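You operate a simulated robot arm through the tools that you are given. There is no shell and no other tool. Be economical: measure what you need, move in short steps, check, and stop when the job is done.

You run a simulated robot arm. Do the job below in one go: nothing can be reset, and whatever is moved stays where it is left.

TASK
Hand-wash the dirty cloth with the soap bar.
Fine: rub the damp cloth on the soap, swill it clean in the water and leave it in the basin, open the waste and let the basin run empty, press the cloth out and lay it back.

It is judged by the outcome, as a careful person would: the job done as asked, and still so three seconds after it is handed in. It fails if anything else is knocked over, pushed out of place, dropped, spilled or broken. Flat cloth is picked up by pressing the open fingertips on it (5 to 10 N) and closing them slowly along it; thin cloth reads only 2 to 8 mm in the jaws.

THE ROBOT
A 6-joint arm with a two-finger parallel gripper, fixed in place. Base frame: the origin is at the foot of the arm, x ahead of it, y to its left, z up. Units: cm, rad, N and s.
With the tool pointing down near the work surface it reaches from about 14 to 74 cm from the base axis. Its first joint turns from -2.897 to 2.897 rad. Payload 3.91 kg.
Tool frame: the origin (TCP) lies between the finger pads and is the grasp point; the fingertips stand 3 cm ahead of it; z points along the fingers, y is the line along which they close. Largest opening 11 cm; finger width 2, thickness 1; the body of the gripper, 4.8 by 11.2 cm, starts 5.5 cm behind the TCP.
Orientation is told as [roll, pitch, yaw] about the base's x, y, z axes, in that order, counted from this pose: with the fingers straight down and closing along the base's y, the tool's x points along the base's -x, its y along +y and its z along -z.

THE INTERFACE
- The arm moves only by the tool step_arm. Its argument "steps" is a list that holds one entry, the list of rows, each a list of 7 numbers: the shift along the base's x, y, z in cm, then the turn, a rotation vector about the base's x, y, z in rad, then the gripper command, from -1 (shut) to 1 (fully open), values between in proportion. In form: [[[dx, dy, dz, wx, wy, wz, fingers], ...]]. A call has 1 to 12 rows; each row is the pose to reach, as a shift and turn from the pose commanded when the call began. A row lasts 0.2 s, in which the tool goes at most 5 cm and 0.15 rad; a call with a longer step from one row to the next is refused whole, and so is a gripper value outside its range. A pose out of reach is approached as far as the arm can. The call stops where the force on the tool passes 90 N (or 10 N more than at its start, if that is more) or the arm is blocked; 0.2 s more then pass. The fingers move at their own pace (about 4.5 cm/s each) and stop on an object; they squeeze with about 22 N. The grip force told is the motor's: it shows also when the fingers shut on nothing. Time passes only in rows, and 0.2 s behind the last, so rows that repeat a pose let the fingers close. It gives the time, the measured TCP pose, the force on the tool (base axes), the opening and the grip force at its end, in the units of the frame above (readings bear some noise).
- Cameras (640 x 400 px; columns grow to the right, rows downward): "scene" is fixed at [39.87, 49.78, 162.75]; the picture's right is [-0.99, -0.10, 0.00], its down [-0.08, 0.77, -0.63] and it looks along [0.07, -0.63, -0.77] (base axes); focal length 230 px, centre (320, 200). "wrist" rides on the gripper at [7.1, 2.2, -10.7] in the tool frame; the picture's right is [-0.29, 0.96, 0.00], its down [-0.76, -0.23, -0.61] and it looks along [-0.58, -0.18, 0.79] (tool axes); focal length 243 px, centre (320, 200). There is no depth. A picture from a camera that has moved, and an enlarged one, comes with that camera's place and axes in the base frame and with its lens.
- camera(camera): a new picture of that camera. It takes no simulated time.
- slide_trunk(by): slides the trunk up (or, below 0, down) by that many cm; the arm rides with it, the base frame stays. It gives what a move gives, with no picture.
- zoom(camera, box): a new picture of the part [left, top, right, bottom] of that camera's present view, enlarged. It takes no simulated time.
- finish_job(): hands the job in; it is judged then, once.

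Go step by step. Nothing tells you positions but the pictures and the camera data: compare them with the known pose of the tool, close in by small moves and look again before you grip or let go. The budget is 120 turns and 64 pictures, counting those below and the enlarged ones. Unless the task says otherwise, let go and move clear before handing in, and close with one line.

The tools are called after "Emit:" by a JSON object that holds its "fn" and its "kwargs". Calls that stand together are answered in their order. step_arm: Moves the arm, as the interface text tells. Its arguments: {"type":"object","properties":{"steps":{"type":"array"}},"required":["steps"]} The other tools are called the same way: slide_trunk (by) slides the trunk up or down; camera (camera) takes a picture; zoom (camera, box) takes an enlarged picture of a part of a camera's view; finish_job () hands the job in.

At the start:

```text
clock: 0.0
tool_pos: [26.22, -19.62, 132.27]
ee_rot: [0.003, 0.001, -0.001]
wrist_force: [0.6, 0.4, 0.2]
gripper_width: 10.97
grip_force: 0.0
trunk travel left (down, up): [-52.5, 6.5]
```

scene: 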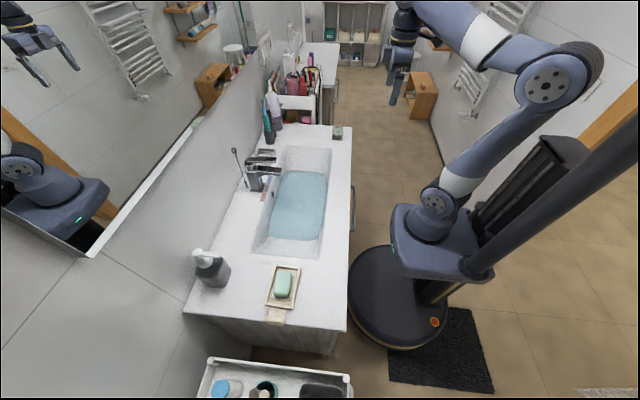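
wrist: 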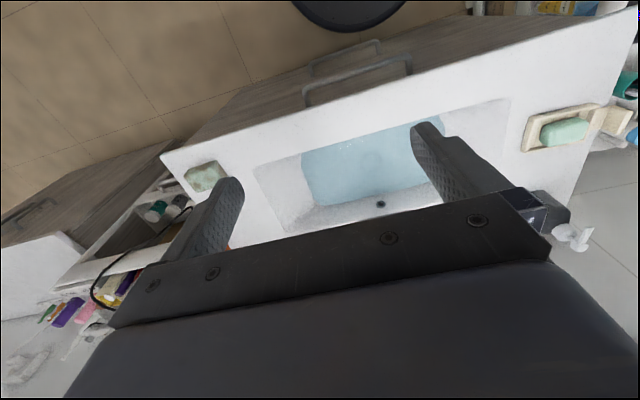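

I see a wash basin with water, a soap bar on a dish at the near end, a small cloth at the far end of the counter, and a tap. I'll enlarge these to locate the details.

Emit:
{"fn": "zoom", "kwargs": {"camera": "scene", "box": [230, 110, 370, 200]}}

Emit:
{"fn": "zoom", "kwargs": {"camera": "scene", "box": [180, 190, 360, 335]}}

Emit:
{"fn": "zoom", "kwargs": {"camera": "wrist", "box": [160, 80, 640, 260]}}

```text
4.44 times, centred on (300, 155) of scene
camera zoom: at [39.87, 49.78, 162.75], right [-0.99, -0.1, 0.0], down [-0.08, 0.77, -0.63], along [0.07, -0.63, -0.77], focal length 1021 px, centre (409, 400)
```

zoom: 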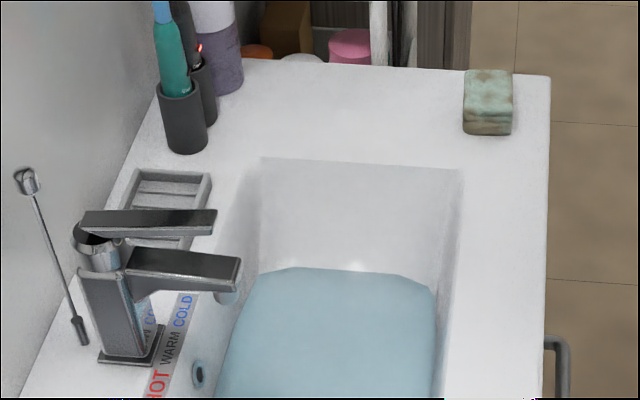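

```text
2.76 times, centred on (270, 262) of scene
camera zoom: at [39.87, 49.78, 162.75], right [-0.99, -0.1, 0.0], down [-0.08, 0.77, -0.63], along [0.07, -0.63, -0.77], focal length 634 px, centre (458, 28)
```

zoom: 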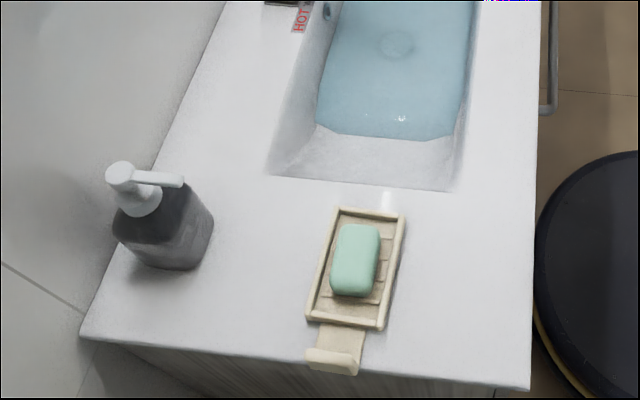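

```text
1.33 times, centred on (400, 170) of wrist
camera zoom: at [19.12, -17.32, 143.14], right [0.29, 0.96, 0.0], down [0.76, -0.23, 0.61], along [0.58, -0.18, -0.79], focal length 324 px, centre (213, 240)
```

zoom: 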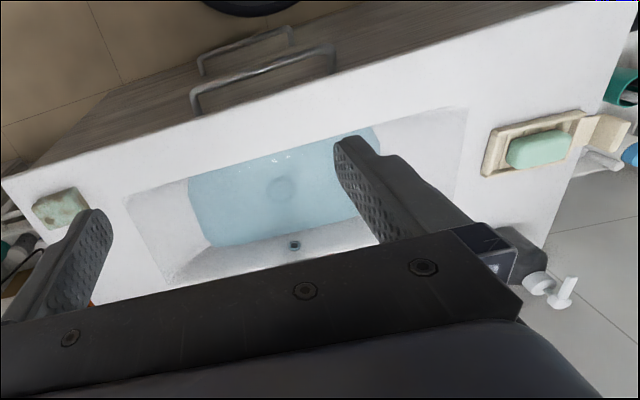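

The dirty cloth appears to be the folded greenish pad at about (41, -57), the soap is at about (54, 26), the basin spans x 43–67 and y -44–16, and the waste lift rod stands behind the tap at about (79, -15) with its knob at z≈108. I'll move above the cloth, turning the jaws to close along x.

Emit:
{"fn": "step_arm", "kwargs": {"steps": [[[1.27, -3.1, -1.4, 0, 0, -0.131, 1], [2.53, -6.2, -2.8, 0, 0, -0.262, 1], [3.8, -9.3, -4.2, 0, 0, -0.393, 1], [5.07, -12.5, -5.6, 0, 0, -0.524, 1], [6.3, -15.6, -7, 0, 0, -0.654, 1], [7.6, -18.7, -8.4, 0, 0, -0.785, 1], [8.9, -21.8, -9.8, 0, 0, -0.916, 1], [10.1, -24.9, -11.2, 0, 0, -1.047, 1], [11.4, -28, -12.6, 0, 0, -1.178, 1], [12.7, -31.2, -14, 0, 0, -1.309, 1], [13.9, -34.3, -15.4, 0, 0, -1.44, 1], [15.2, -37.4, -16.8, 0, 0, -1.571, 1]]]}}

Emit:
{"fn": "camera", "kwargs": {"camera": "wrist"}}

Emit:
{"fn": "camera", "kwargs": {"camera": "scene"}}

```text
clock: 2.6
tool_pos: [39.41, -53.8, 115.71]
ee_rot: [-0.001, 0.003, -1.573]
wrist_force: [-0.3, -0.2, 0.1]
gripper_width: 10.98
grip_force: 0.0
out of reach, approached as far as the arm can: row 12
trunk travel left (down, up): [-52.5, 6.5]
```

```text
58 pictures are left
camera wrist: at [41.55, -46.64, 126.51], right [0.96, -0.29, 0.0], down [-0.23, -0.76, 0.61], along [-0.18, -0.58, -0.79], focal length 243 px, centre (320, 200)
```

wrist: 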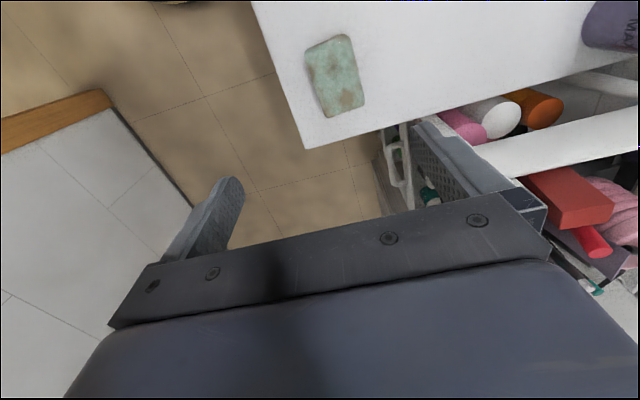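

```text
57 pictures are left
```

scene: 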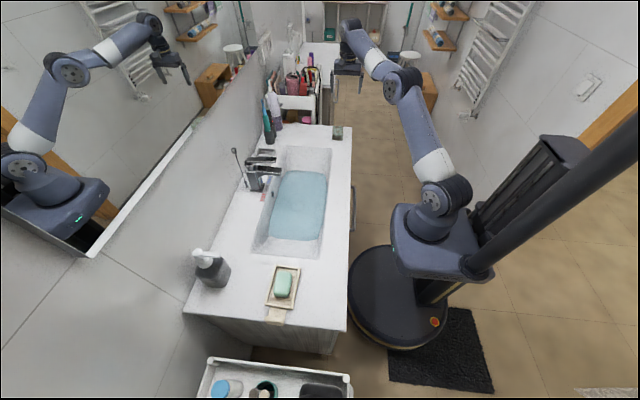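

The two views together put the cloth at about (41.5, -52.7) with its top near z 95, so the counter is at about 92.5. I'll centre above it, lower, and look again.

Emit:
{"fn": "step_arm", "kwargs": {"steps": [[[0.5, 0.5, -3, 0, 0, 0, 1], [1, 0.7, -6, 0, 0, 0, 1], [1.5, 0.8, -9, 0, 0, 0, 1], [1.9, 1, -11, 0, 0, 0, 1], [1.9, 1, -11, 0, 0, 0, 1]]]}}

Emit:
{"fn": "camera", "kwargs": {"camera": "wrist"}}

Emit:
{"fn": "zoom", "kwargs": {"camera": "scene", "box": [290, 60, 390, 160]}}

```text
clock: 3.8
tool_pos: [41.16, -52.72, 104.98]
ee_rot: [0.0, 0.001, -1.57]
wrist_force: [-1.1, -0.6, -0.1]
gripper_width: 11.01
grip_force: 0.0
trunk travel left (down, up): [-52.5, 6.5]
```

```text
56 pictures are left
camera wrist: at [43.38, -45.55, 115.61], right [0.96, -0.29, 0.0], down [-0.23, -0.76, 0.61], along [-0.18, -0.58, -0.79], focal length 243 px, centre (320, 200)
```

wrist: 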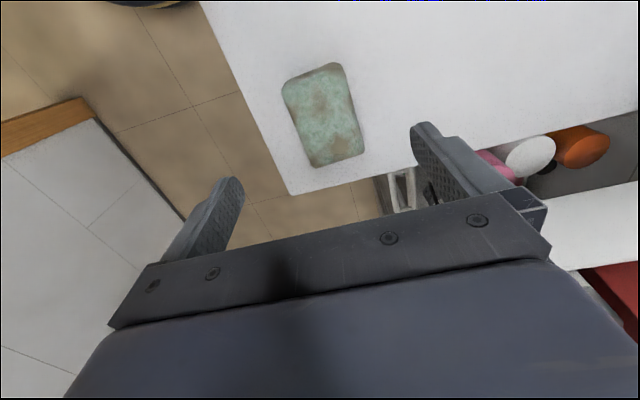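

```text
4.00 times, centred on (340, 110) of scene
camera zoom: at [39.87, 49.78, 162.75], right [-0.99, -0.1, 0.0], down [-0.08, 0.77, -0.63], along [0.07, -0.63, -0.77], focal length 919 px, centre (240, 560)
```

zoom: 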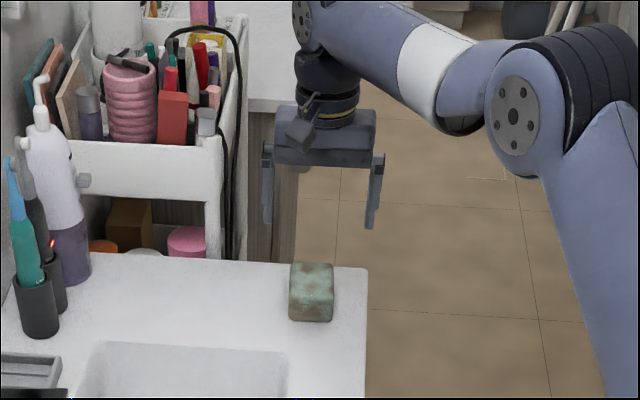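

The cloth is a folded pad roughly 5 by 8.5 cm and 3 cm tall, now slightly ahead (+y) of the tool. I'll shift over it and lower with the jaws straddling it.

Emit:
{"fn": "step_arm", "kwargs": {"steps": [[[0.4, 0.7, -2, 0, 0, 0, 1], [0.4, 0.7, -4, 0, 0, 0, 1], [0.4, 0.7, -6, 0, 0, 0, 1], [0.4, 0.7, -7, 0, 0, 0, 1], [0.4, 0.7, -7.5, 0, 0, 0, 1], [0.4, 0.7, -7.5, 0, 0, 0, 1]]]}}

Emit:
{"fn": "camera", "kwargs": {"camera": "wrist"}}

Emit:
{"fn": "zoom", "kwargs": {"camera": "scene", "box": [310, 90, 370, 150]}}

```text
clock: 5.2
tool_pos: [41.52, -51.98, 97.17]
ee_rot: [0.0, -0.001, -1.57]
wrist_force: [-1.0, -0.1, 0.0]
gripper_width: 11.01
grip_force: 0.0
trunk travel left (down, up): [-52.5, 6.5]
```

```text
54 pictures are left
camera wrist: at [43.69, -44.78, 108.05], right [0.96, -0.29, 0.0], down [-0.23, -0.76, 0.61], along [-0.18, -0.58, -0.79], focal length 243 px, centre (320, 200)
```

wrist: 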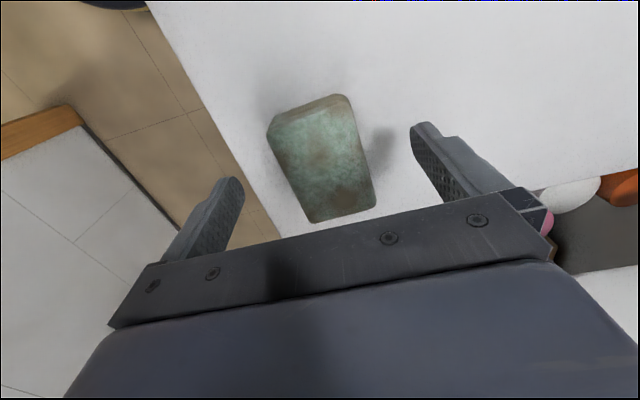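

```text
6.67 times, centred on (340, 120) of scene
camera zoom: at [39.87, 49.78, 162.75], right [-0.99, -0.1, 0.0], down [-0.08, 0.77, -0.63], along [0.07, -0.63, -0.77], focal length 1532 px, centre (187, 733)
```

zoom: 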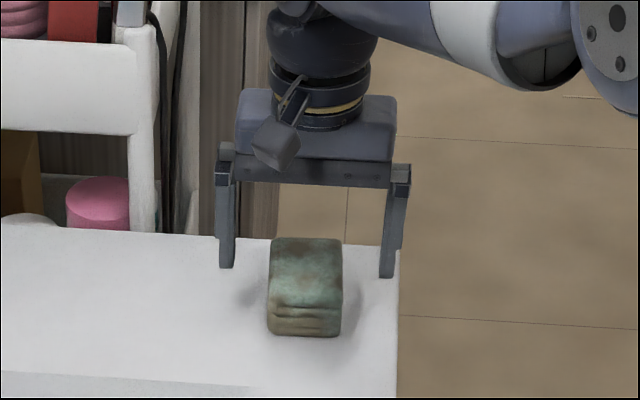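

The jaws straddle the pad and it is centred. I'll lower a little more and close slowly.

Emit:
{"fn": "step_arm", "kwargs": {"steps": [[[0.1, 0.2, -0.4, 0, 0, 0, 1], [0.1, 0.2, -0.7, 0, 0, 0, 0.8], [0.1, 0.2, -0.7, 0, 0, 0, 0.5], [0.1, 0.2, -0.7, 0, 0, 0, 0.2], [0.1, 0.2, -0.7, 0, 0, 0, 0], [0.1, 0.2, -0.7, 0, 0, 0, -0.2], [0.1, 0.2, -0.7, 0, 0, 0, -0.5], [0.1, 0.2, -0.7, 0, 0, 0, -0.8], [0.1, 0.2, -0.7, 0, 0, 0, -1], [0.1, 0.2, -0.7, 0, 0, 0, -1]]]}}

Emit:
{"fn": "camera", "kwargs": {"camera": "wrist"}}

```text
clock: 7.4
tool_pos: [41.65, -51.88, 96.77]
ee_rot: [-0.002, -0.002, -1.571]
wrist_force: [-0.4, 0.0, -0.1]
gripper_width: 0.0
grip_force: 22.1
trunk travel left (down, up): [-52.5, 6.5]
```

```text
52 pictures are left
camera wrist: at [43.83, -44.57, 107.43], right [0.96, -0.29, 0.0], down [-0.23, -0.76, 0.61], along [-0.18, -0.58, -0.79], focal length 243 px, centre (320, 200)
```

wrist: 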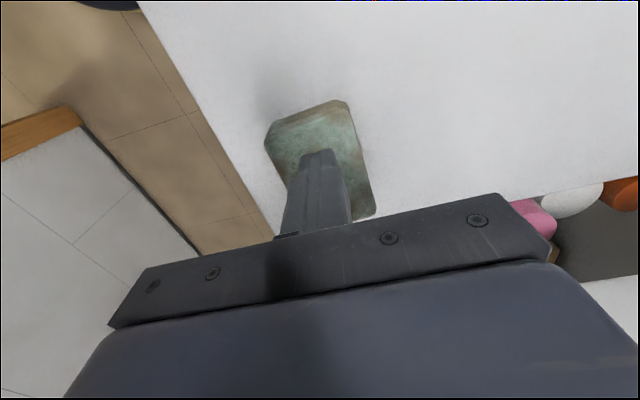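

The fingers closed above the pad, so it sits lower than I estimated, with its top near 92.7 and the counter at 90. I'll reopen, lower to tips at about 91, and close again.

Emit:
{"fn": "step_arm", "kwargs": {"steps": [[[0, 0, 0.3, 0, 0, 0, 1], [0, 0, 0.3, 0, 0, 0, 1], [0, -0.3, 0.3, 0, 0, 0, 1], [-0.2, -0.5, 0.3, 0, 0, 0, 1], [-0.2, -0.5, 0.3, 0, 0, 0, 1], [-0.2, -0.5, 0.3, 0, 0, 0, 1], [-0.2, -0.5, -0.7, 0, 0, 0, 1], [-0.2, -0.5, -1.6, 0, 0, 0, 1], [-0.2, -0.5, -2.2, 0, 0, 0, 1], [-0.2, -0.5, -2.2, 0, 0, 0, 1]]]}}

Emit:
{"fn": "camera", "kwargs": {"camera": "wrist"}}

```text
clock: 9.6
tool_pos: [41.56, -52.15, 94.39]
ee_rot: [-0.001, -0.001, -1.569]
wrist_force: [-0.3, 0.3, -0.4]
gripper_width: 10.99
grip_force: 0.1
trunk travel left (down, up): [-52.5, 6.5]
```

```text
51 pictures are left
camera wrist: at [43.69, -45.08, 105.19], right [0.96, -0.29, 0.0], down [-0.23, -0.76, 0.61], along [-0.18, -0.58, -0.79], focal length 243 px, centre (320, 200)
```

wrist: 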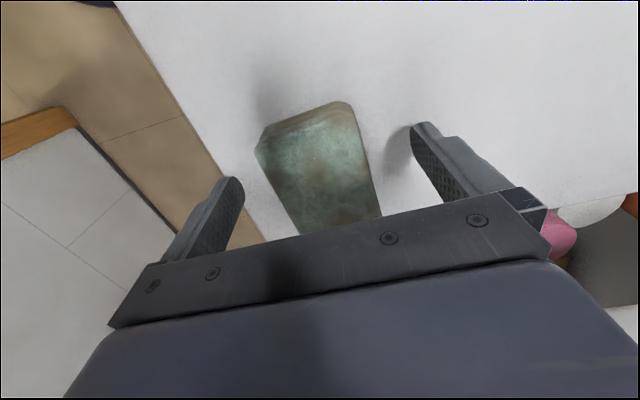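

The tips are now at about 91.4, beside the pad. I'll close slowly.

Emit:
{"fn": "step_arm", "kwargs": {"steps": [[[0, 0, -0.3, 0, 0, 0, 0.8], [0, 0, -0.3, 0, 0, 0, 0.5], [0, 0, -0.3, 0, 0, 0, 0.2], [0, 0, -0.3, 0, 0, 0, 0], [0, 0, -0.3, 0, 0, 0, -0.2], [0, 0, -0.3, 0, 0, 0, -0.5], [0, 0, -0.3, 0, 0, 0, -0.8], [0, 0, -0.3, 0, 0, 0, -1], [0, 0, -0.3, 0, 0, 0, -1]]]}}

Emit:
{"fn": "camera", "kwargs": {"camera": "wrist"}}

```text
clock: 11.6
tool_pos: [41.55, -52.24, 94.09]
ee_rot: [-0.001, 0.0, -1.57]
wrist_force: [0.1, 0.8, -0.2]
gripper_width: 5.57
grip_force: 22.0
trunk travel left (down, up): [-52.5, 6.5]
```

```text
50 pictures are left
camera wrist: at [43.66, -45.09, 104.87], right [0.96, -0.29, 0.0], down [-0.23, -0.76, 0.61], along [-0.18, -0.58, -0.79], focal length 243 px, centre (320, 200)
```

wrist: 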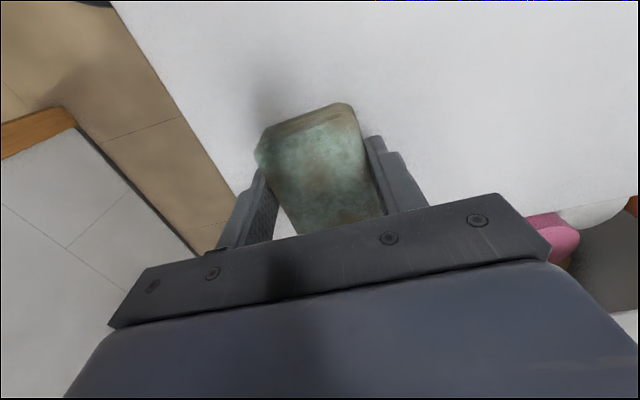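

The pad is held firmly, reading 5.6 cm. Its home is TCP (41.55, -52.24, 94.1) at yaw -1.57. Next I'll lift it and carry it high toward the soap while turning back to yaw 0.

Emit:
{"fn": "step_arm", "kwargs": {"steps": [[[0, 0, 1.5, 0, 0, 0, -1], [0, 0, 4, 0, 0, 0, -1], [0, 0, 8, 0, 0, 0, -1], [0, 0, 12, 0, 0, 0, -1], [0, 0, 16, 0, 0, 0, -1], [-1, 1, 18, 0, 0, 0.1, -1], [-3, 4, 20, 0, 0, 0.2, -1], [-5, 8, 20, 0, 0, 0.35, -1], [-6, 12.5, 20, 0, 0, 0.5, -1], [-6, 17, 20, 0, 0, 0.65, -1], [-6, 21.5, 20, 0, 0, 0.8, -1], [-6, 26, 20, 0, 0, 0.95, -1]]]}}

Emit:
{"fn": "step_arm", "kwargs": {"steps": [[[0, 4.5, 0, 0, 0, 0.1, -1], [0, 9, 0, 0, 0, 0.2, -1], [1, 13.5, 0, 0, 0, 0.3, -1], [2, 18, 0, 0, 0, 0.4, -1], [4, 22, 0, 0, 0, 0.5, -1], [6, 26, 0, 0, 0, 0.6, -1], [8, 30, 0, 0, 0, 0.62, -1], [10, 34, 0, 0, 0, 0.62, -1], [12, 38, 0, 0, 0, 0.62, -1], [14, 41, 0, 0, 0, 0.62, -1], [14, 42, 0, 0, 0, 0.62, -1], [14, 42, 0, 0, 0, 0.62, -1]]]}}

Emit:
{"fn": "camera", "kwargs": {"camera": "wrist"}}

Emit:
{"fn": "camera", "kwargs": {"camera": "scene"}}

```text
clock: 14.2
tool_pos: [35.45, -26.11, 114.18]
ee_rot: [-0.003, 0.001, -0.618]
wrist_force: [0.6, 0.4, -0.5]
gripper_width: 5.57
grip_force: 21.4
trunk travel left (down, up): [-52.5, 6.5]
```

```text
clock: 16.8
tool_pos: [49.59, 15.67, 114.01]
ee_rot: [0.0, -0.001, -0.003]
wrist_force: [-0.6, -0.6, -0.5]
gripper_width: 5.53
grip_force: 21.9
trunk travel left (down, up): [-52.5, 6.5]
```

```text
49 pictures are left
camera wrist: at [42.43, 18.03, 124.8], right [0.29, 0.96, 0.0], down [0.76, -0.23, 0.61], along [0.58, -0.18, -0.79], focal length 243 px, centre (320, 200)
```

wrist: 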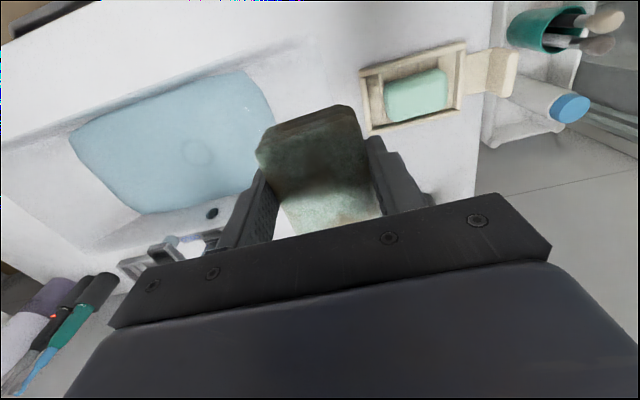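

```text
48 pictures are left
```

scene: 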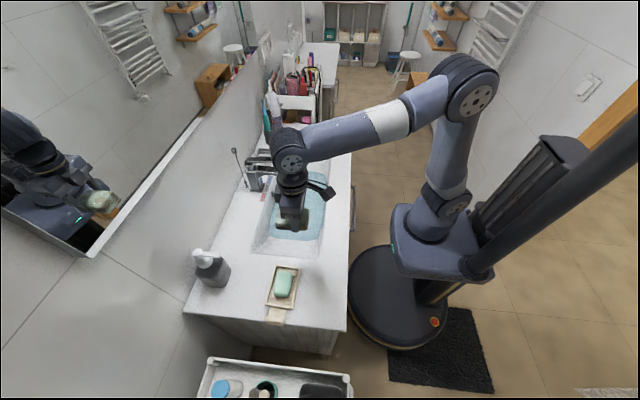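

From both views the soap is centred at about (53.5, 27.2). I'll bring the cloth above it and check heights.

Emit:
{"fn": "step_arm", "kwargs": {"steps": [[[1, 3, 0, 0, 0, 0, -1], [2, 6, -1, 0, 0, 0, -1], [3, 9, -3, 0, 0, 0, -1], [3.9, 11.5, -6, 0, 0, 0, -1], [3.9, 11.5, -10, 0, 0, 0, -1], [3.9, 11.5, -12, 0, 0, 0, -1], [3.9, 11.5, -12, 0, 0, 0, -1]]]}}

Emit:
{"fn": "zoom", "kwargs": {"camera": "scene", "box": [230, 200, 350, 320]}}

Emit:
{"fn": "camera", "kwargs": {"camera": "wrist"}}

```text
clock: 18.4
tool_pos: [53.7, 27.26, 102.08]
ee_rot: [0.0, 0.0, -0.002]
wrist_force: [-0.4, -0.1, -0.6]
gripper_width: 5.52
grip_force: 22.2
trunk travel left (down, up): [-52.5, 6.5]
```

```text
3.33 times, centred on (290, 260) of scene
camera zoom: at [39.87, 49.78, 162.75], right [-0.99, -0.1, 0.0], down [-0.08, 0.77, -0.63], along [0.07, -0.63, -0.77], focal length 766 px, centre (420, 0)
```

zoom: 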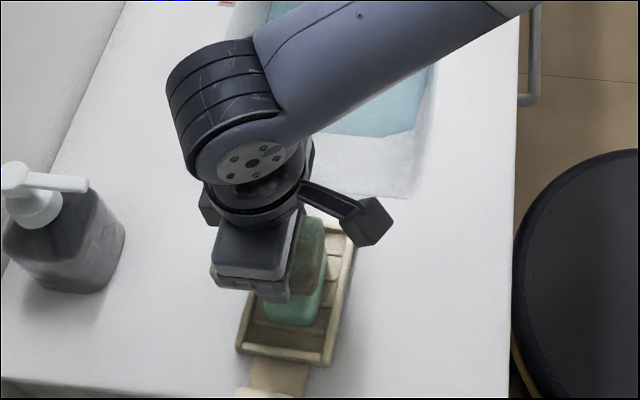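

```text
46 pictures are left
camera wrist: at [46.47, 29.52, 112.9], right [0.29, 0.96, 0.0], down [0.76, -0.23, 0.61], along [0.58, -0.18, -0.79], focal length 243 px, centre (320, 200)
```

wrist: 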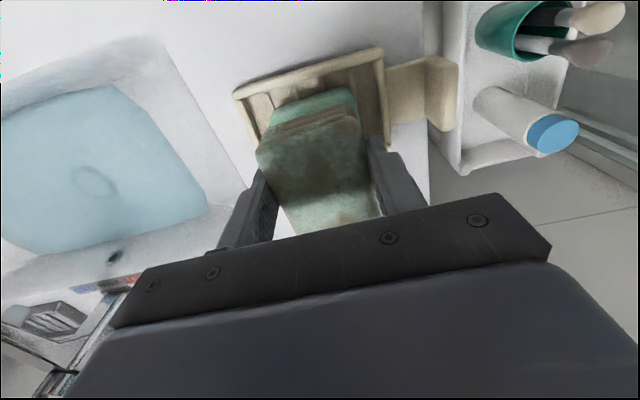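

The dish rims are close around the soap, so I'll turn the pad so its long side runs along the soap (yaw +1.57) before pressing down.

Emit:
{"fn": "step_arm", "kwargs": {"steps": [[[0, 0, 0, 0, 0, 0.143, -1], [0, 0, 0, 0, 0, 0.286, -1], [0, 0, 0, 0, 0, 0.429, -1], [0, 0, 0, 0, 0, 0.571, -1], [0, 0, 0, 0, 0, 0.714, -1], [0, 0, 0, 0, 0, 0.857, -1], [0, 0, 0, 0, 0, 1.0, -1], [0, 0, 0, 0, 0, 1.143, -1], [0, 0, 0, 0, 0, 1.286, -1], [0, 0, 0, 0, 0, 1.429, -1], [0, 0, 0, 0, 0, 1.571, -1], [0, 0, 0, 0, 0, 1.571, -1]]]}}

Emit:
{"fn": "camera", "kwargs": {"camera": "wrist"}}

Emit:
{"fn": "zoom", "kwargs": {"camera": "scene", "box": [240, 220, 320, 320]}}

```text
clock: 21.0
tool_pos: [53.42, 27.23, 102.17]
ee_rot: [0.002, -0.004, 1.573]
wrist_force: [-0.2, 0.6, -0.8]
gripper_width: 5.53
grip_force: 22.1
trunk travel left (down, up): [-52.5, 6.5]
```

```text
45 pictures are left
camera wrist: at [51.23, 20.11, 112.91], right [-0.96, 0.29, 0.0], down [0.23, 0.76, 0.61], along [0.17, 0.58, -0.79], focal length 243 px, centre (320, 200)
```

wrist: 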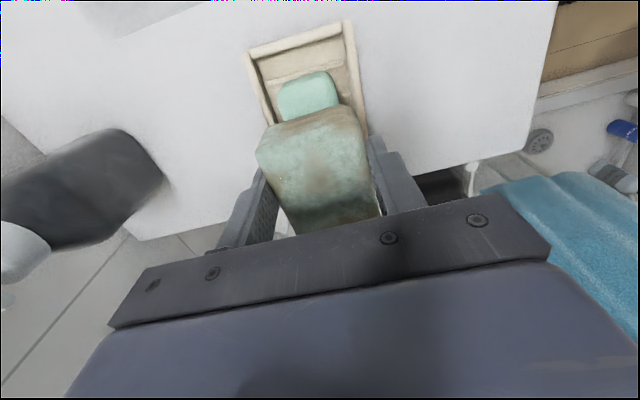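

```text
4.00 times, centred on (280, 270) of scene
camera zoom: at [39.87, 49.78, 162.75], right [-0.99, -0.1, 0.0], down [-0.08, 0.77, -0.63], along [0.07, -0.63, -0.77], focal length 919 px, centre (480, -80)
```

zoom: 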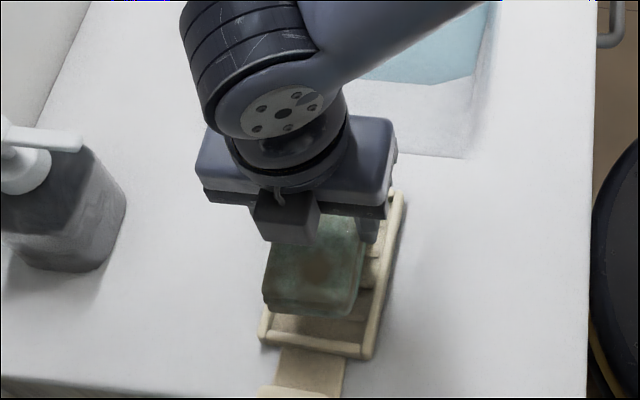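

Aligned over the soap. I'll descend toward contact.

Emit:
{"fn": "step_arm", "kwargs": {"steps": [[[0, 0, -1.5, 0, 0, 0, -1], [0, 0, -3, 0, 0, 0, -1], [0, 0, -4, 0, 0, 0, -1], [0, 0, -4.4, 0, 0, 0, -1], [0, 0, -4.4, 0, 0, 0, -1]]]}}

Emit:
{"fn": "step_arm", "kwargs": {"steps": [[[0, 0, -0.2, 0, 0, 0, -1], [0, 0, -0.4, 0, 0, 0, -1], [0, 0, -0.4, 0, 0, 0, -1]]]}}

Emit:
{"fn": "zoom", "kwargs": {"camera": "scene", "box": [240, 220, 320, 320]}}

```text
clock: 22.2
tool_pos: [53.4, 27.21, 98.54]
ee_rot: [-0.011, -0.009, 1.572]
wrist_force: [2.5, 2.2, 53.4]
gripper_width: 5.52
grip_force: 22.1
trunk travel left (down, up): [-52.5, 6.5]
```

```text
clock: 23.0
tool_pos: [53.12, 27.07, 97.42]
ee_rot: [-0.002, -0.003, 1.57]
wrist_force: [-1.2, -1.3, 29.4]
gripper_width: 5.55
grip_force: 22.1
trunk travel left (down, up): [-52.5, 6.5]
```

```text
4.00 times, centred on (280, 270) of scene
camera zoom: at [39.87, 49.78, 162.75], right [-0.99, -0.1, 0.0], down [-0.08, 0.77, -0.63], along [0.07, -0.63, -0.77], focal length 919 px, centre (480, -80)
```

zoom: 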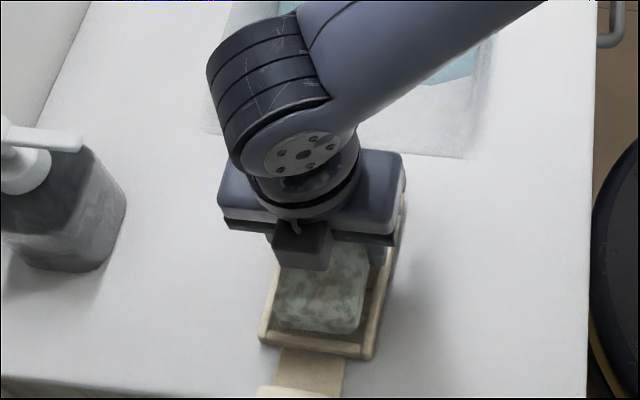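

Contact is made at about 29 N, which is too much. I'll ease off slightly and rub gently along the soap.

Emit:
{"fn": "step_arm", "kwargs": {"steps": [[[0, 0, 0.2, 0, 0, 0, -1], [0, 0, 0.25, 0, 0, 0, -1], [0, 0, 0.25, 0, 0, 0, -1]]]}}

```text
clock: 23.8
tool_pos: [53.2, 27.21, 97.35]
ee_rot: [0.003, 0.0, 1.568]
wrist_force: [0.3, 0.3, -0.5]
gripper_width: 5.55
grip_force: 21.5
trunk travel left (down, up): [-52.5, 6.5]
```

Emit:
{"fn": "step_arm", "kwargs": {"steps": [[[0, 0, -0.1, 0, 0, 0, -1], [0, 0, -0.15, 0, 0, 0, -1], [0, 0, -0.15, 0, 0, 0, -1]]]}}

```text
clock: 24.6
tool_pos: [53.35, 27.16, 97.47]
ee_rot: [0.001, -0.002, 1.57]
wrist_force: [0.6, -0.2, -0.2]
gripper_width: 5.53
grip_force: 21.7
trunk travel left (down, up): [-52.5, 6.5]
```

Emit:
{"fn": "step_arm", "kwargs": {"steps": [[[0, 0, -0.08, 0, 0, 0, -1], [0, 0, -0.12, 0, 0, 0, -1], [0, 0, -0.12, 0, 0, 0, -1]]]}}

```text
clock: 25.4
tool_pos: [53.36, 27.3, 97.28]
ee_rot: [-0.001, -0.004, 1.57]
wrist_force: [0.9, 0.3, 7.1]
gripper_width: 5.57
grip_force: 22.6
trunk travel left (down, up): [-52.5, 6.5]
```

About 7 N of contact. I'll rub to and fro along the soap.

Emit:
{"fn": "step_arm", "kwargs": {"steps": [[[0, 0.7, 0, 0, 0, 0, -1], [0, 1.2, 0, 0, 0, 0, -1], [0, 0.5, 0, 0, 0, 0, -1], [0, -0.5, 0, 0, 0, 0, -1], [0, -1.2, 0, 0, 0, 0, -1], [0, -0.5, 0, 0, 0, 0, -1], [0, 0.5, 0, 0, 0, 0, -1], [0, 1.2, 0, 0, 0, 0, -1], [0, 0.5, 0, 0, 0, 0, -1], [0, -0.5, 0, 0, 0, 0, -1], [0, -1.2, 0, 0, 0, 0, -1], [0, 0, 0, 0, 0, 0, -1]]]}}

Emit:
{"fn": "camera", "kwargs": {"camera": "wrist"}}

Emit:
{"fn": "zoom", "kwargs": {"camera": "scene", "box": [240, 220, 320, 320]}}

```text
clock: 28.0
tool_pos: [53.38, 27.27, 97.52]
ee_rot: [0.002, -0.001, 1.569]
wrist_force: [0.0, 0.6, 6.2]
gripper_width: 5.56
grip_force: 22.1
trunk travel left (down, up): [-52.5, 6.5]
```

```text
42 pictures are left
camera wrist: at [51.18, 20.15, 108.16], right [-0.96, 0.29, 0.0], down [0.23, 0.76, 0.61], along [0.18, 0.58, -0.79], focal length 243 px, centre (320, 200)
```

wrist: 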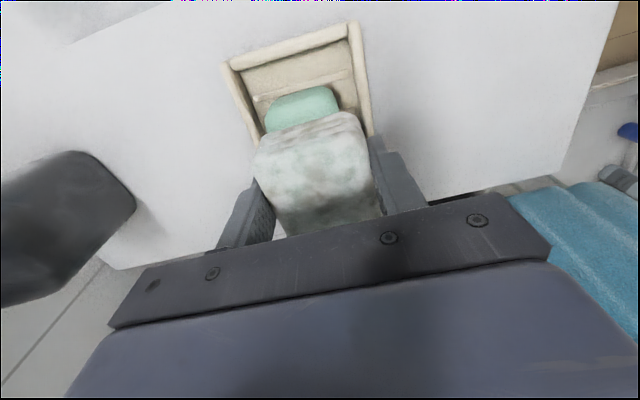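

```text
4.00 times, centred on (280, 270) of scene
camera zoom: at [39.87, 49.78, 162.75], right [-0.99, -0.1, 0.0], down [-0.08, 0.77, -0.63], along [0.07, -0.63, -0.77], focal length 919 px, centre (480, -80)
```

zoom: 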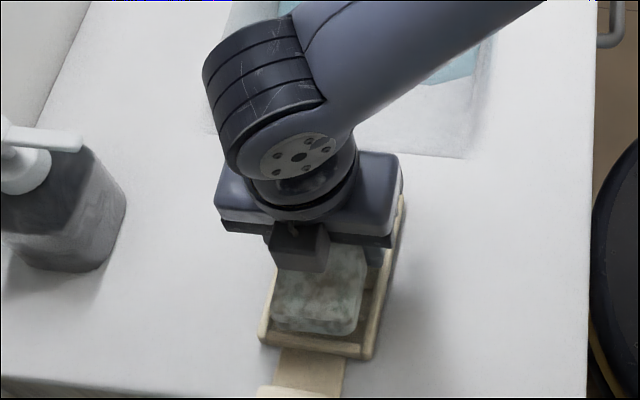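

The cloth is turning soapy and the soap and dish are still in place. One more pass of rubbing.

Emit:
{"fn": "step_arm", "kwargs": {"steps": [[[0, 0.8, 0, 0, 0, 0, -1], [0, 1.5, 0, 0, 0, 0, -1], [0, 0.5, 0, 0, 0, 0, -1], [0, -0.7, 0, 0, 0, 0, -1], [0, -1.5, 0, 0, 0, 0, -1], [0, -0.5, 0, 0, 0, 0, -1], [0, 0.7, 0, 0, 0, 0, -1], [0, 1.5, 0, 0, 0, 0, -1], [0, 0.5, 0, 0, 0, 0, -1], [0, -0.7, 0, 0, 0, 0, -1], [0, -1.5, 0, 0, 0, 0, -1], [0, 0, 0, 0, 0, 0, -1]]]}}

Emit:
{"fn": "step_arm", "kwargs": {"steps": [[[0, 0.8, 0, 0, 0, 0, -1], [0, 1.5, 0, 0, 0, 0, -1], [0, 0.5, 0, 0, 0, 0, -1], [0, -0.7, 0, 0, 0, 0, -1], [0, -1.5, 0, 0, 0, 0, -1], [0, -0.5, 0, 0, 0, 0, -1], [0, 0.7, 0, 0, 0, 0, -1], [0, 1.5, 0, 0, 0, 0, -1], [0, 0.5, 0, 0, 0, 0, -1], [0, -0.7, 0, 0, 0, 0, -1], [0, -1.5, 0, 0, 0, 0, -1], [0, 0, 0, 0, 0, 0, -1]]]}}

Emit:
{"fn": "step_arm", "kwargs": {"steps": [[[0, 0, 1, 0, 0, 0, -1], [0, 0, 4, 0, 0, 0, -1], [0, 0, 8, 0, 0, 0, -1], [0, 0, 12, 0, 0, 0, -1], [0, 0, 15, 0, 0, 0, -1]]]}}

Emit:
{"fn": "camera", "kwargs": {"camera": "wrist"}}

```text
clock: 30.6
tool_pos: [53.49, 27.41, 97.43]
ee_rot: [0.0, -0.003, 1.568]
wrist_force: [0.6, 1.4, 5.0]
gripper_width: 5.55
grip_force: 22.4
trunk travel left (down, up): [-52.5, 6.5]
```

```text
clock: 33.2
tool_pos: [53.26, 27.12, 97.45]
ee_rot: [0.0, -0.003, 1.569]
wrist_force: [0.7, 1.5, 6.2]
gripper_width: 5.57
grip_force: 22.3
trunk travel left (down, up): [-52.5, 6.5]
```

```text
clock: 34.4
tool_pos: [53.35, 27.43, 112.6]
ee_rot: [0.0, 0.0, 1.57]
wrist_force: [0.0, -0.4, -0.7]
gripper_width: 5.54
grip_force: 21.4
trunk travel left (down, up): [-52.5, 6.5]
```

```text
40 pictures are left
camera wrist: at [51.18, 20.32, 123.32], right [-0.96, 0.29, 0.0], down [0.23, 0.76, 0.61], along [0.18, 0.58, -0.79], focal length 243 px, centre (320, 200)
```

wrist: 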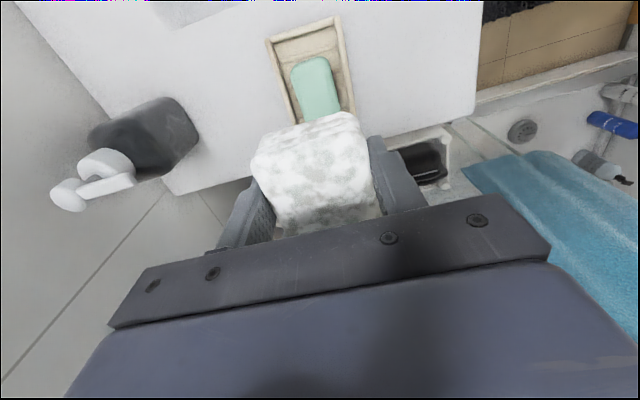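

The cloth is well lathered and the soap and dish are unmoved. Next I'll carry it over the basin's near half, clear of the tap, turning back to yaw 0.

Emit:
{"fn": "step_arm", "kwargs": {"steps": [[[0, -2, 0, 0, 0, -0.131, -1], [0, -4, 0, 0, 0, -0.262, -1], [0, -6, 0, 0, 0, -0.393, -1], [0, -8, 0, 0, 0, -0.524, -1], [0, -10, 0, 0, 0, -0.654, -1], [0, -12, 0, 0, 0, -0.785, -1], [0, -14, 0, 0, 0, -0.916, -1], [0, -16, 0, 0, 0, -1.047, -1], [0, -18, 0, 0, 0, -1.178, -1], [0, -20, 0, 0, 0, -1.309, -1], [0, -22, 0, 0, 0, -1.44, -1], [0, -24, 0, 0, 0, -1.571, -1]]]}}

Emit:
{"fn": "camera", "kwargs": {"camera": "wrist"}}

Emit:
{"fn": "camera", "kwargs": {"camera": "scene"}}

```text
clock: 37.0
tool_pos: [53.38, 3.15, 112.37]
ee_rot: [0.002, 0.002, -0.003]
wrist_force: [0.2, -0.3, -0.3]
gripper_width: 5.56
grip_force: 22.2
trunk travel left (down, up): [-52.5, 6.5]
```

```text
39 pictures are left
camera wrist: at [46.33, 5.4, 123.07], right [0.29, 0.96, 0.0], down [0.76, -0.23, 0.61], along [0.58, -0.18, -0.79], focal length 243 px, centre (320, 200)
```

wrist: 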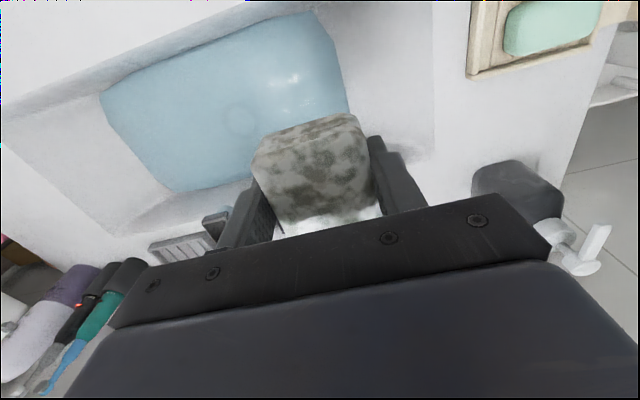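

```text
38 pictures are left
```

scene: 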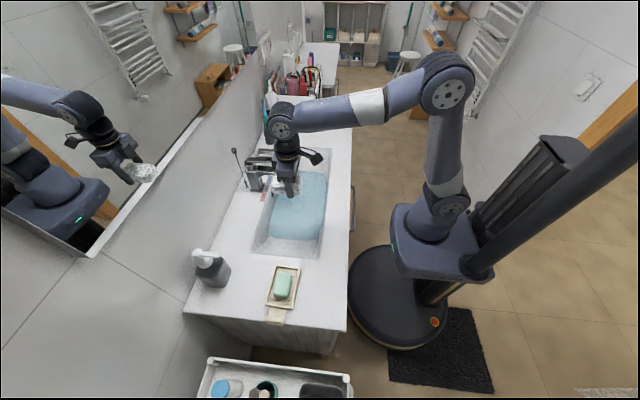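

Water appears to occupy about x 46–58 and y -31–5. I'll move over (51.5, -3) and lower toward the water.

Emit:
{"fn": "step_arm", "kwargs": {"steps": [[[-0.7, -3, -3, 0, 0, 0, -1], [-1.9, -6, -6, 0, 0, 0, -1], [-1.9, -6.2, -10, 0, 0, 0, -1], [-1.9, -6.2, -14, 0, 0, 0, -1], [-1.9, -6.2, -18, 0, 0, 0, -1], [-1.9, -6.2, -21, 0, 0, 0, -1], [-1.9, -6.2, -23, 0, 0, 0, -1], [-1.9, -6.2, -23, 0, 0, 0, -1]]]}}

Emit:
{"fn": "zoom", "kwargs": {"camera": "scene", "box": [220, 120, 360, 270]}}

Emit:
{"fn": "camera", "kwargs": {"camera": "wrist"}}

```text
clock: 38.8
tool_pos: [51.41, -2.88, 89.37]
ee_rot: [0.0, 0.001, -0.001]
wrist_force: [-0.5, 0.3, -0.7]
gripper_width: 5.54
grip_force: 22.1
trunk travel left (down, up): [-52.5, 6.5]
```

```text
2.67 times, centred on (290, 195) of scene
camera zoom: at [39.87, 49.78, 162.75], right [-0.99, -0.1, 0.0], down [-0.08, 0.77, -0.63], along [0.07, -0.63, -0.77], focal length 613 px, centre (400, 213)
```

zoom: 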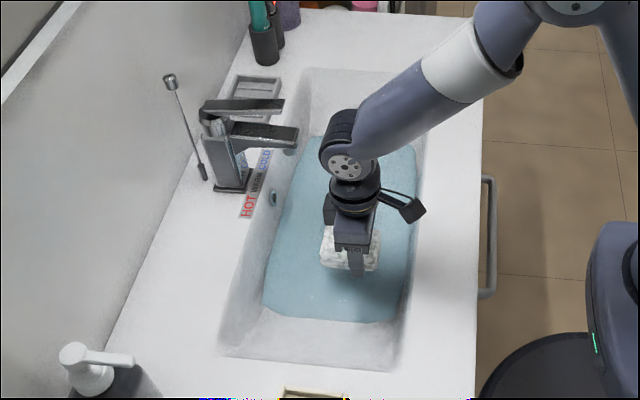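

```text
36 pictures are left
camera wrist: at [44.39, -0.71, 100.13], right [0.29, 0.96, 0.0], down [0.76, -0.23, 0.61], along [0.58, -0.18, -0.79], focal length 243 px, centre (320, 200)
```

wrist: 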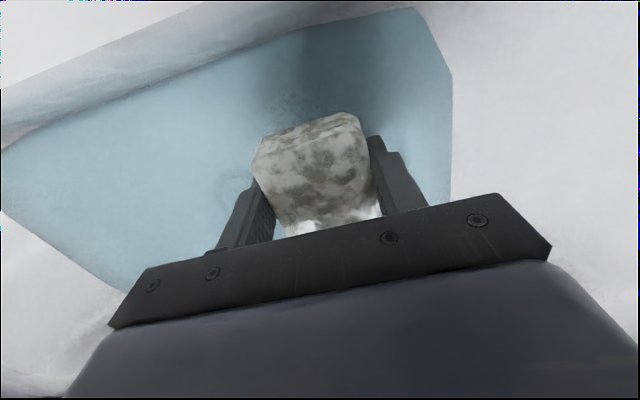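

Cloth is just above the water. I'll lower it in stages, watching for floor contact.

Emit:
{"fn": "step_arm", "kwargs": {"steps": [[[0, 0, -1, 0, 0, 0, -1], [0, 0, -2, 0, 0, 0, -1], [0, 0, -3, 0, 0, 0, -1], [0, 0, -3.5, 0, 0, 0, -1], [0, 0, -4, 0, 0, 0, -1], [0, 0, -4, 0, 0, 0, -1]]]}}

Emit:
{"fn": "camera", "kwargs": {"camera": "wrist"}}

```text
clock: 40.2
tool_pos: [51.47, -2.79, 85.36]
ee_rot: [-0.002, -0.001, -0.003]
wrist_force: [-0.1, -0.2, -0.9]
gripper_width: 5.55
grip_force: 22.3
trunk travel left (down, up): [-52.5, 6.5]
```

```text
35 pictures are left
camera wrist: at [44.35, -0.71, 96.12], right [0.29, 0.96, 0.0], down [0.76, -0.23, 0.61], along [0.58, -0.18, -0.79], focal length 243 px, centre (320, 200)
```

wrist: 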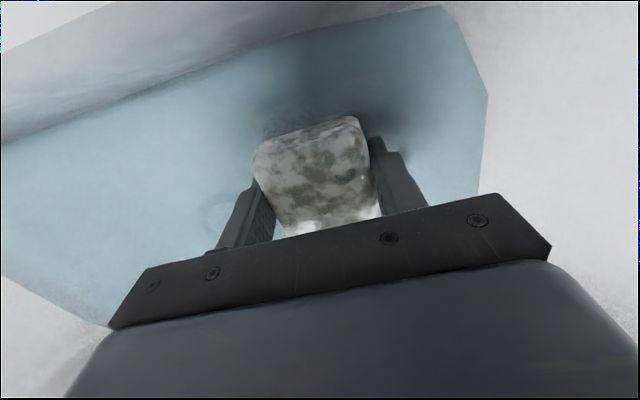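

Not yet immersed; I'll continue down slowly, shifting slightly to +x to keep the camera mount clear of the rim.

Emit:
{"fn": "step_arm", "kwargs": {"steps": [[[0.5, 0, -0.5, 0, 0, 0, -1], [1, 0, -1, 0, 0, 0, -1], [1, 0, -1.5, 0, 0, 0, -1], [1, 0, -2, 0, 0, 0, -1], [1, 0, -2, 0, 0, 0, -1]]]}}

Emit:
{"fn": "camera", "kwargs": {"camera": "wrist"}}

Emit:
{"fn": "zoom", "kwargs": {"camera": "scene", "box": [250, 130, 340, 220]}}

```text
clock: 41.4
tool_pos: [52.58, -2.91, 83.48]
ee_rot: [-0.001, 0.001, -0.002]
wrist_force: [0.5, -0.1, -1.3]
gripper_width: 5.55
grip_force: 21.9
trunk travel left (down, up): [-52.5, 6.5]
```

```text
34 pictures are left
camera wrist: at [45.41, -0.71, 94.1], right [0.29, 0.96, 0.0], down [0.76, -0.23, 0.61], along [0.58, -0.18, -0.79], focal length 243 px, centre (320, 200)
```

wrist: 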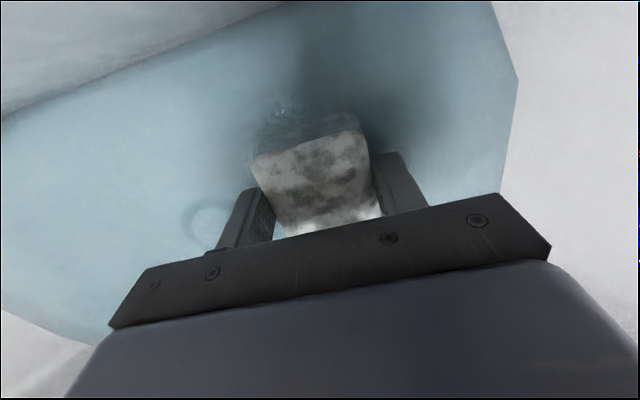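

```text
4.44 times, centred on (295, 175) of scene
camera zoom: at [39.87, 49.78, 162.75], right [-0.99, -0.1, 0.0], down [-0.08, 0.77, -0.63], along [0.07, -0.63, -0.77], focal length 1021 px, centre (431, 311)
```

zoom: 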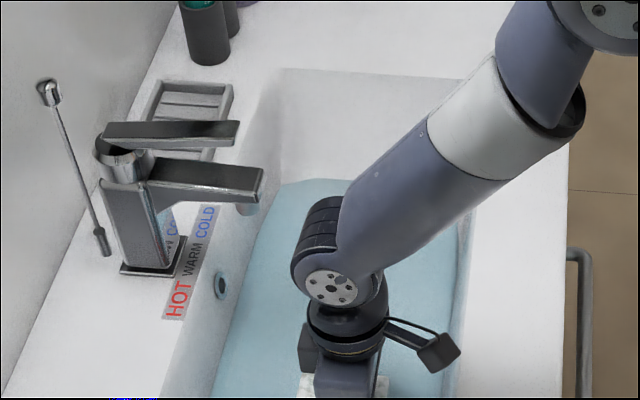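

The cloth's lower part is now in the water. I'll go lower so it's fully immersed.

Emit:
{"fn": "step_arm", "kwargs": {"steps": [[[0, 0, -0.5, 0, 0, 0, -1], [0, 0, -1, 0, 0, 0, -1], [0, 0, -1.5, 0, 0, 0, -1], [0, 0, -2, 0, 0, 0, -1], [0, 0, -2, 0, 0, 0, -1]]]}}

Emit:
{"fn": "camera", "kwargs": {"camera": "wrist"}}

Emit:
{"fn": "zoom", "kwargs": {"camera": "scene", "box": [270, 150, 370, 250]}}

```text
clock: 42.6
tool_pos: [52.47, -3.02, 82.16]
ee_rot: [0.001, -0.013, -0.003]
wrist_force: [-13.1, 3.4, 83.5]
gripper_width: 5.57
grip_force: 22.0
trunk travel left (down, up): [-52.5, 6.5]
```

```text
32 pictures are left
camera wrist: at [45.14, -0.73, 92.83], right [0.29, 0.96, 0.01], down [0.75, -0.23, 0.62], along [0.59, -0.18, -0.79], focal length 243 px, centre (320, 200)
```

wrist: 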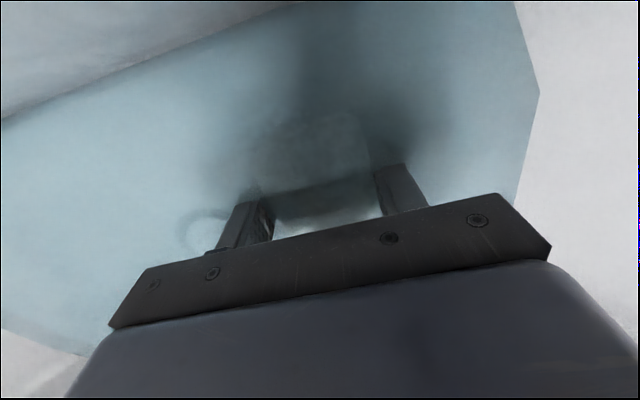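

```text
4.00 times, centred on (320, 200) of scene
camera zoom: at [39.87, 49.78, 162.75], right [-0.99, -0.1, 0.0], down [-0.08, 0.77, -0.63], along [0.07, -0.63, -0.77], focal length 919 px, centre (320, 200)
```

zoom: 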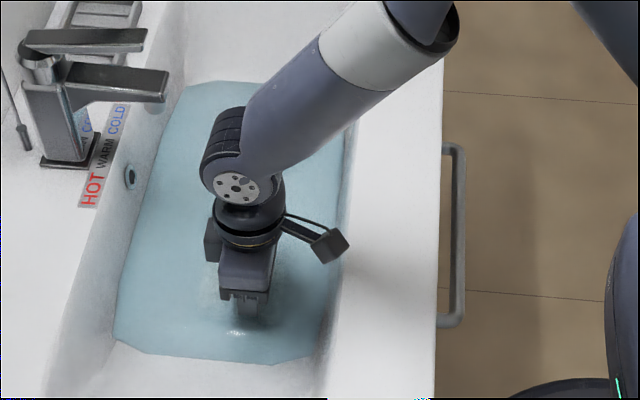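

It reached the basin floor (83 N). I'll raise slightly and swill from side to side.

Emit:
{"fn": "step_arm", "kwargs": {"steps": [[[0, 0, 0.5, 0, 0, 0, -1], [0, 0, 0.9, 0, 0, 0, -1], [0, 0, 0.9, 0, 0, 0, -1]]]}}

```text
clock: 43.4
tool_pos: [52.5, -2.92, 82.21]
ee_rot: [0.0, -0.002, -0.003]
wrist_force: [5.2, -2.3, 18.1]
gripper_width: 5.56
grip_force: 22.8
trunk travel left (down, up): [-52.5, 6.5]
```

Emit:
{"fn": "step_arm", "kwargs": {"steps": [[[0, 0, 0.3, 0, 0, 0, -1], [0, -1.5, 0.3, 0, 0, 0, -1], [0, -3.5, 0.3, 0, 0, 0, -1], [0, -5, 0.3, 0, 0, 0, -1], [0, -3, 0.3, 0, 0, 0, -1], [0, -1, 0.3, 0, 0, 0, -1], [0, 1, 0.3, 0, 0, 0, -1], [0, -1, 0.3, 0, 0, 0, -1], [0, -3, 0.3, 0, 0, 0, -1], [0, -5, 0.3, 0, 0, 0, -1], [0, -2.5, 0.3, 0, 0, 0, -1], [0, 0, 0.3, 0, 0, 0, -1]]]}}

Emit:
{"fn": "step_arm", "kwargs": {"steps": [[[0, -2, 0, 0, 0, 0, -1], [0, -4, 0, 0, 0, 0, -1], [0, -5, 0, 0, 0, 0, -1], [0, -3, 0, 0, 0, 0, -1], [0, -1, 0, 0, 0, 0, -1], [0, 1, 0, 0, 0, 0, -1], [0, -1, 0, 0, 0, 0, -1], [0, -3, 0, 0, 0, 0, -1], [0, -5, 0, 0, 0, 0, -1], [0, -2.5, 0, 0, 0, 0, -1], [0, 0, 0, 0, 0, 0, -1], [0, 0, 0, 0, 0, 0, -1]]]}}

Emit:
{"fn": "camera", "kwargs": {"camera": "wrist"}}

```text
clock: 46.0
tool_pos: [52.34, -3.0, 82.75]
ee_rot: [0.0, 0.0, -0.002]
wrist_force: [0.9, 0.6, -0.7]
gripper_width: 5.57
grip_force: 21.9
trunk travel left (down, up): [-52.5, 6.5]
```

```text
clock: 48.6
tool_pos: [52.53, -2.99, 82.44]
ee_rot: [0.0, 0.0, -0.001]
wrist_force: [0.4, 0.0, -0.4]
gripper_width: 5.56
grip_force: 21.8
trunk travel left (down, up): [-52.5, 6.5]
```

```text
30 pictures are left
camera wrist: at [45.41, -0.81, 93.19], right [0.29, 0.96, 0.0], down [0.76, -0.23, 0.61], along [0.58, -0.18, -0.79], focal length 243 px, centre (320, 200)
```

wrist: 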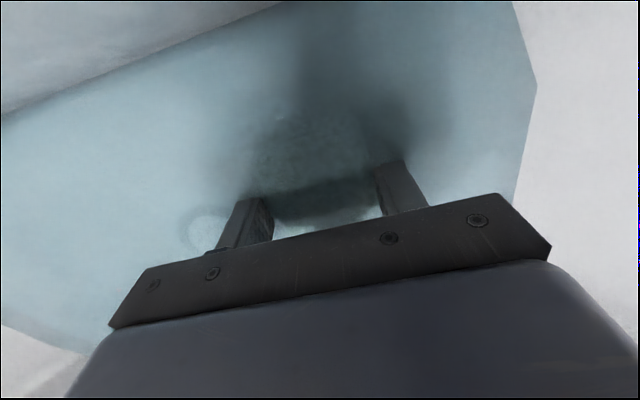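

I'll swill one more round, then lift within the basin to inspect the cloth.

Emit:
{"fn": "step_arm", "kwargs": {"steps": [[[0, -2, 0, 0, 0, 0, -1], [1, -4, 0, 0, 0, 0, -1], [1, -5, 0, 0, 0, 0, -1], [-1, -3, 0, 0, 0, 0, -1], [-1, -1, 0, 0, 0, 0, -1], [0, 1, 0, 0, 0, 0, -1], [1, -1, 0, 0, 0, 0, -1], [1, -3, 0, 0, 0, 0, -1], [0, -5, 0, 0, 0, 0, -1], [0, -2.5, 0, 0, 0, 0, -1], [0, 0, 0, 0, 0, 0, -1], [0, 0, 4, 0, 0, 0, -1]]]}}

Emit:
{"fn": "camera", "kwargs": {"camera": "wrist"}}

```text
clock: 51.2
tool_pos: [52.35, -3.08, 86.45]
ee_rot: [-0.001, 0.001, -0.003]
wrist_force: [0.8, 0.1, -0.9]
gripper_width: 5.59
grip_force: 22.3
trunk travel left (down, up): [-52.5, 6.5]
```

```text
29 pictures are left
camera wrist: at [45.37, -0.86, 97.23], right [0.29, 0.96, 0.0], down [0.76, -0.23, 0.61], along [0.58, -0.18, -0.79], focal length 243 px, centre (320, 200)
```

wrist: 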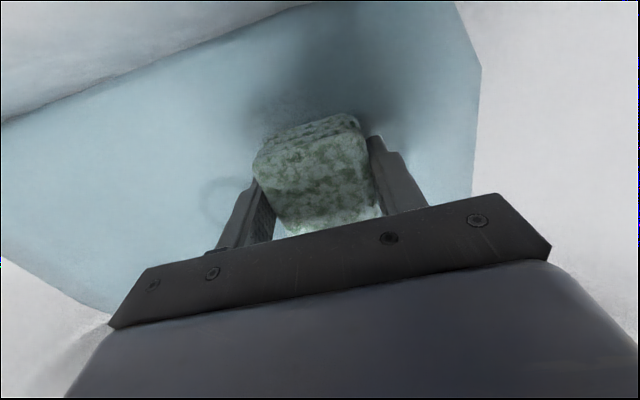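

The stains are gone and only some pale lather remains. I'll dip again and swill more.

Emit:
{"fn": "step_arm", "kwargs": {"steps": [[[0, 0, -2, 0, 0, 0, -1], [0, 0, -4, 0, 0, 0, -1], [0, -3, -4, 0, 0, 0, -1], [0, -6, -4, 0, 0, 0, -1], [0, -9, -4, 0, 0, 0, -1], [0, -6, -4, 0, 0, 0, -1], [0, -3, -4, 0, 0, 0, -1], [0, 0, -4, 0, 0, 0, -1], [0, -3, -4, 0, 0, 0, -1], [0, -6, -4, 0, 0, 0, -1], [0, -3, -4, 0, 0, 0, -1], [0, 0, -4, 0, 0, 0, -1]]]}}

Emit:
{"fn": "step_arm", "kwargs": {"steps": [[[0, -3, 0, 0, 0, 0, -1], [0, -6, 0, 0, 0, 0, -1], [0, -9, 0, 0, 0, 0, -1], [0, -6, 0, 0, 0, 0, -1], [0, -3, 0, 0, 0, 0, -1], [0, 0, 0, 0, 0, 0, -1], [0, -3, 0, 0, 0, 0, -1], [0, -6, 0, 0, 0, 0, -1], [0, -9, 0, 0, 0, 0, -1], [0, -5, 0, 0, 0, 0, -1], [0, -1, 0, 0, 0, 0, -1], [0, 0, 3.5, 0, 0, 0, -1]]]}}

Emit:
{"fn": "camera", "kwargs": {"camera": "wrist"}}

```text
clock: 53.8
tool_pos: [52.5, -3.02, 82.55]
ee_rot: [0.001, -0.001, -0.002]
wrist_force: [-0.2, -0.3, -1.9]
gripper_width: 5.6
grip_force: 21.9
trunk travel left (down, up): [-52.5, 6.5]
```

```text
clock: 56.4
tool_pos: [53.21, -3.42, 86.06]
ee_rot: [0.002, 0.001, -0.002]
wrist_force: [-0.1, -0.6, -0.6]
gripper_width: 6.4
grip_force: 21.6
trunk travel left (down, up): [-52.5, 6.5]
```

```text
28 pictures are left
camera wrist: at [46.05, -1.29, 96.75], right [0.29, 0.96, 0.0], down [0.76, -0.23, 0.61], along [0.58, -0.18, -0.79], focal length 243 px, centre (320, 200)
```

wrist: 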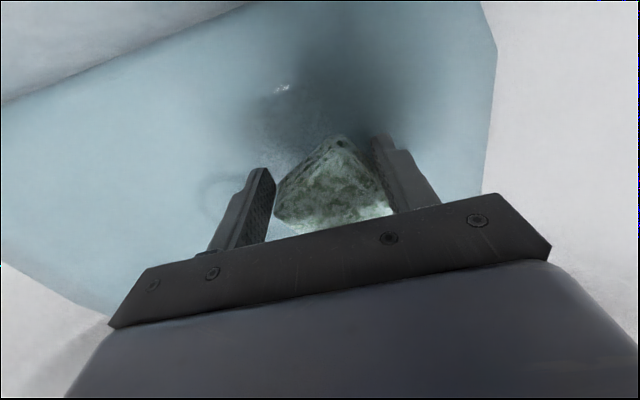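

The cloth caught on something near the waste and twisted in the grip. I'll lower it onto the basin floor here, let go, and look.

Emit:
{"fn": "step_arm", "kwargs": {"steps": [[[0, 0, -1, 0, 0, 0, -1], [0, 0, -2, 0, 0, 0, -1], [0, 0, -2.6, 0, 0, 0, -1], [0, 0, -3, 0, 0, 0, -1], [0, 0, -3, 0, 0, 0, -1]]]}}

```text
clock: 57.6
tool_pos: [52.43, -3.04, 83.03]
ee_rot: [0.002, -0.002, -0.002]
wrist_force: [0.0, 0.8, -1.0]
gripper_width: 6.38
grip_force: 22.4
trunk travel left (down, up): [-52.5, 6.5]
```

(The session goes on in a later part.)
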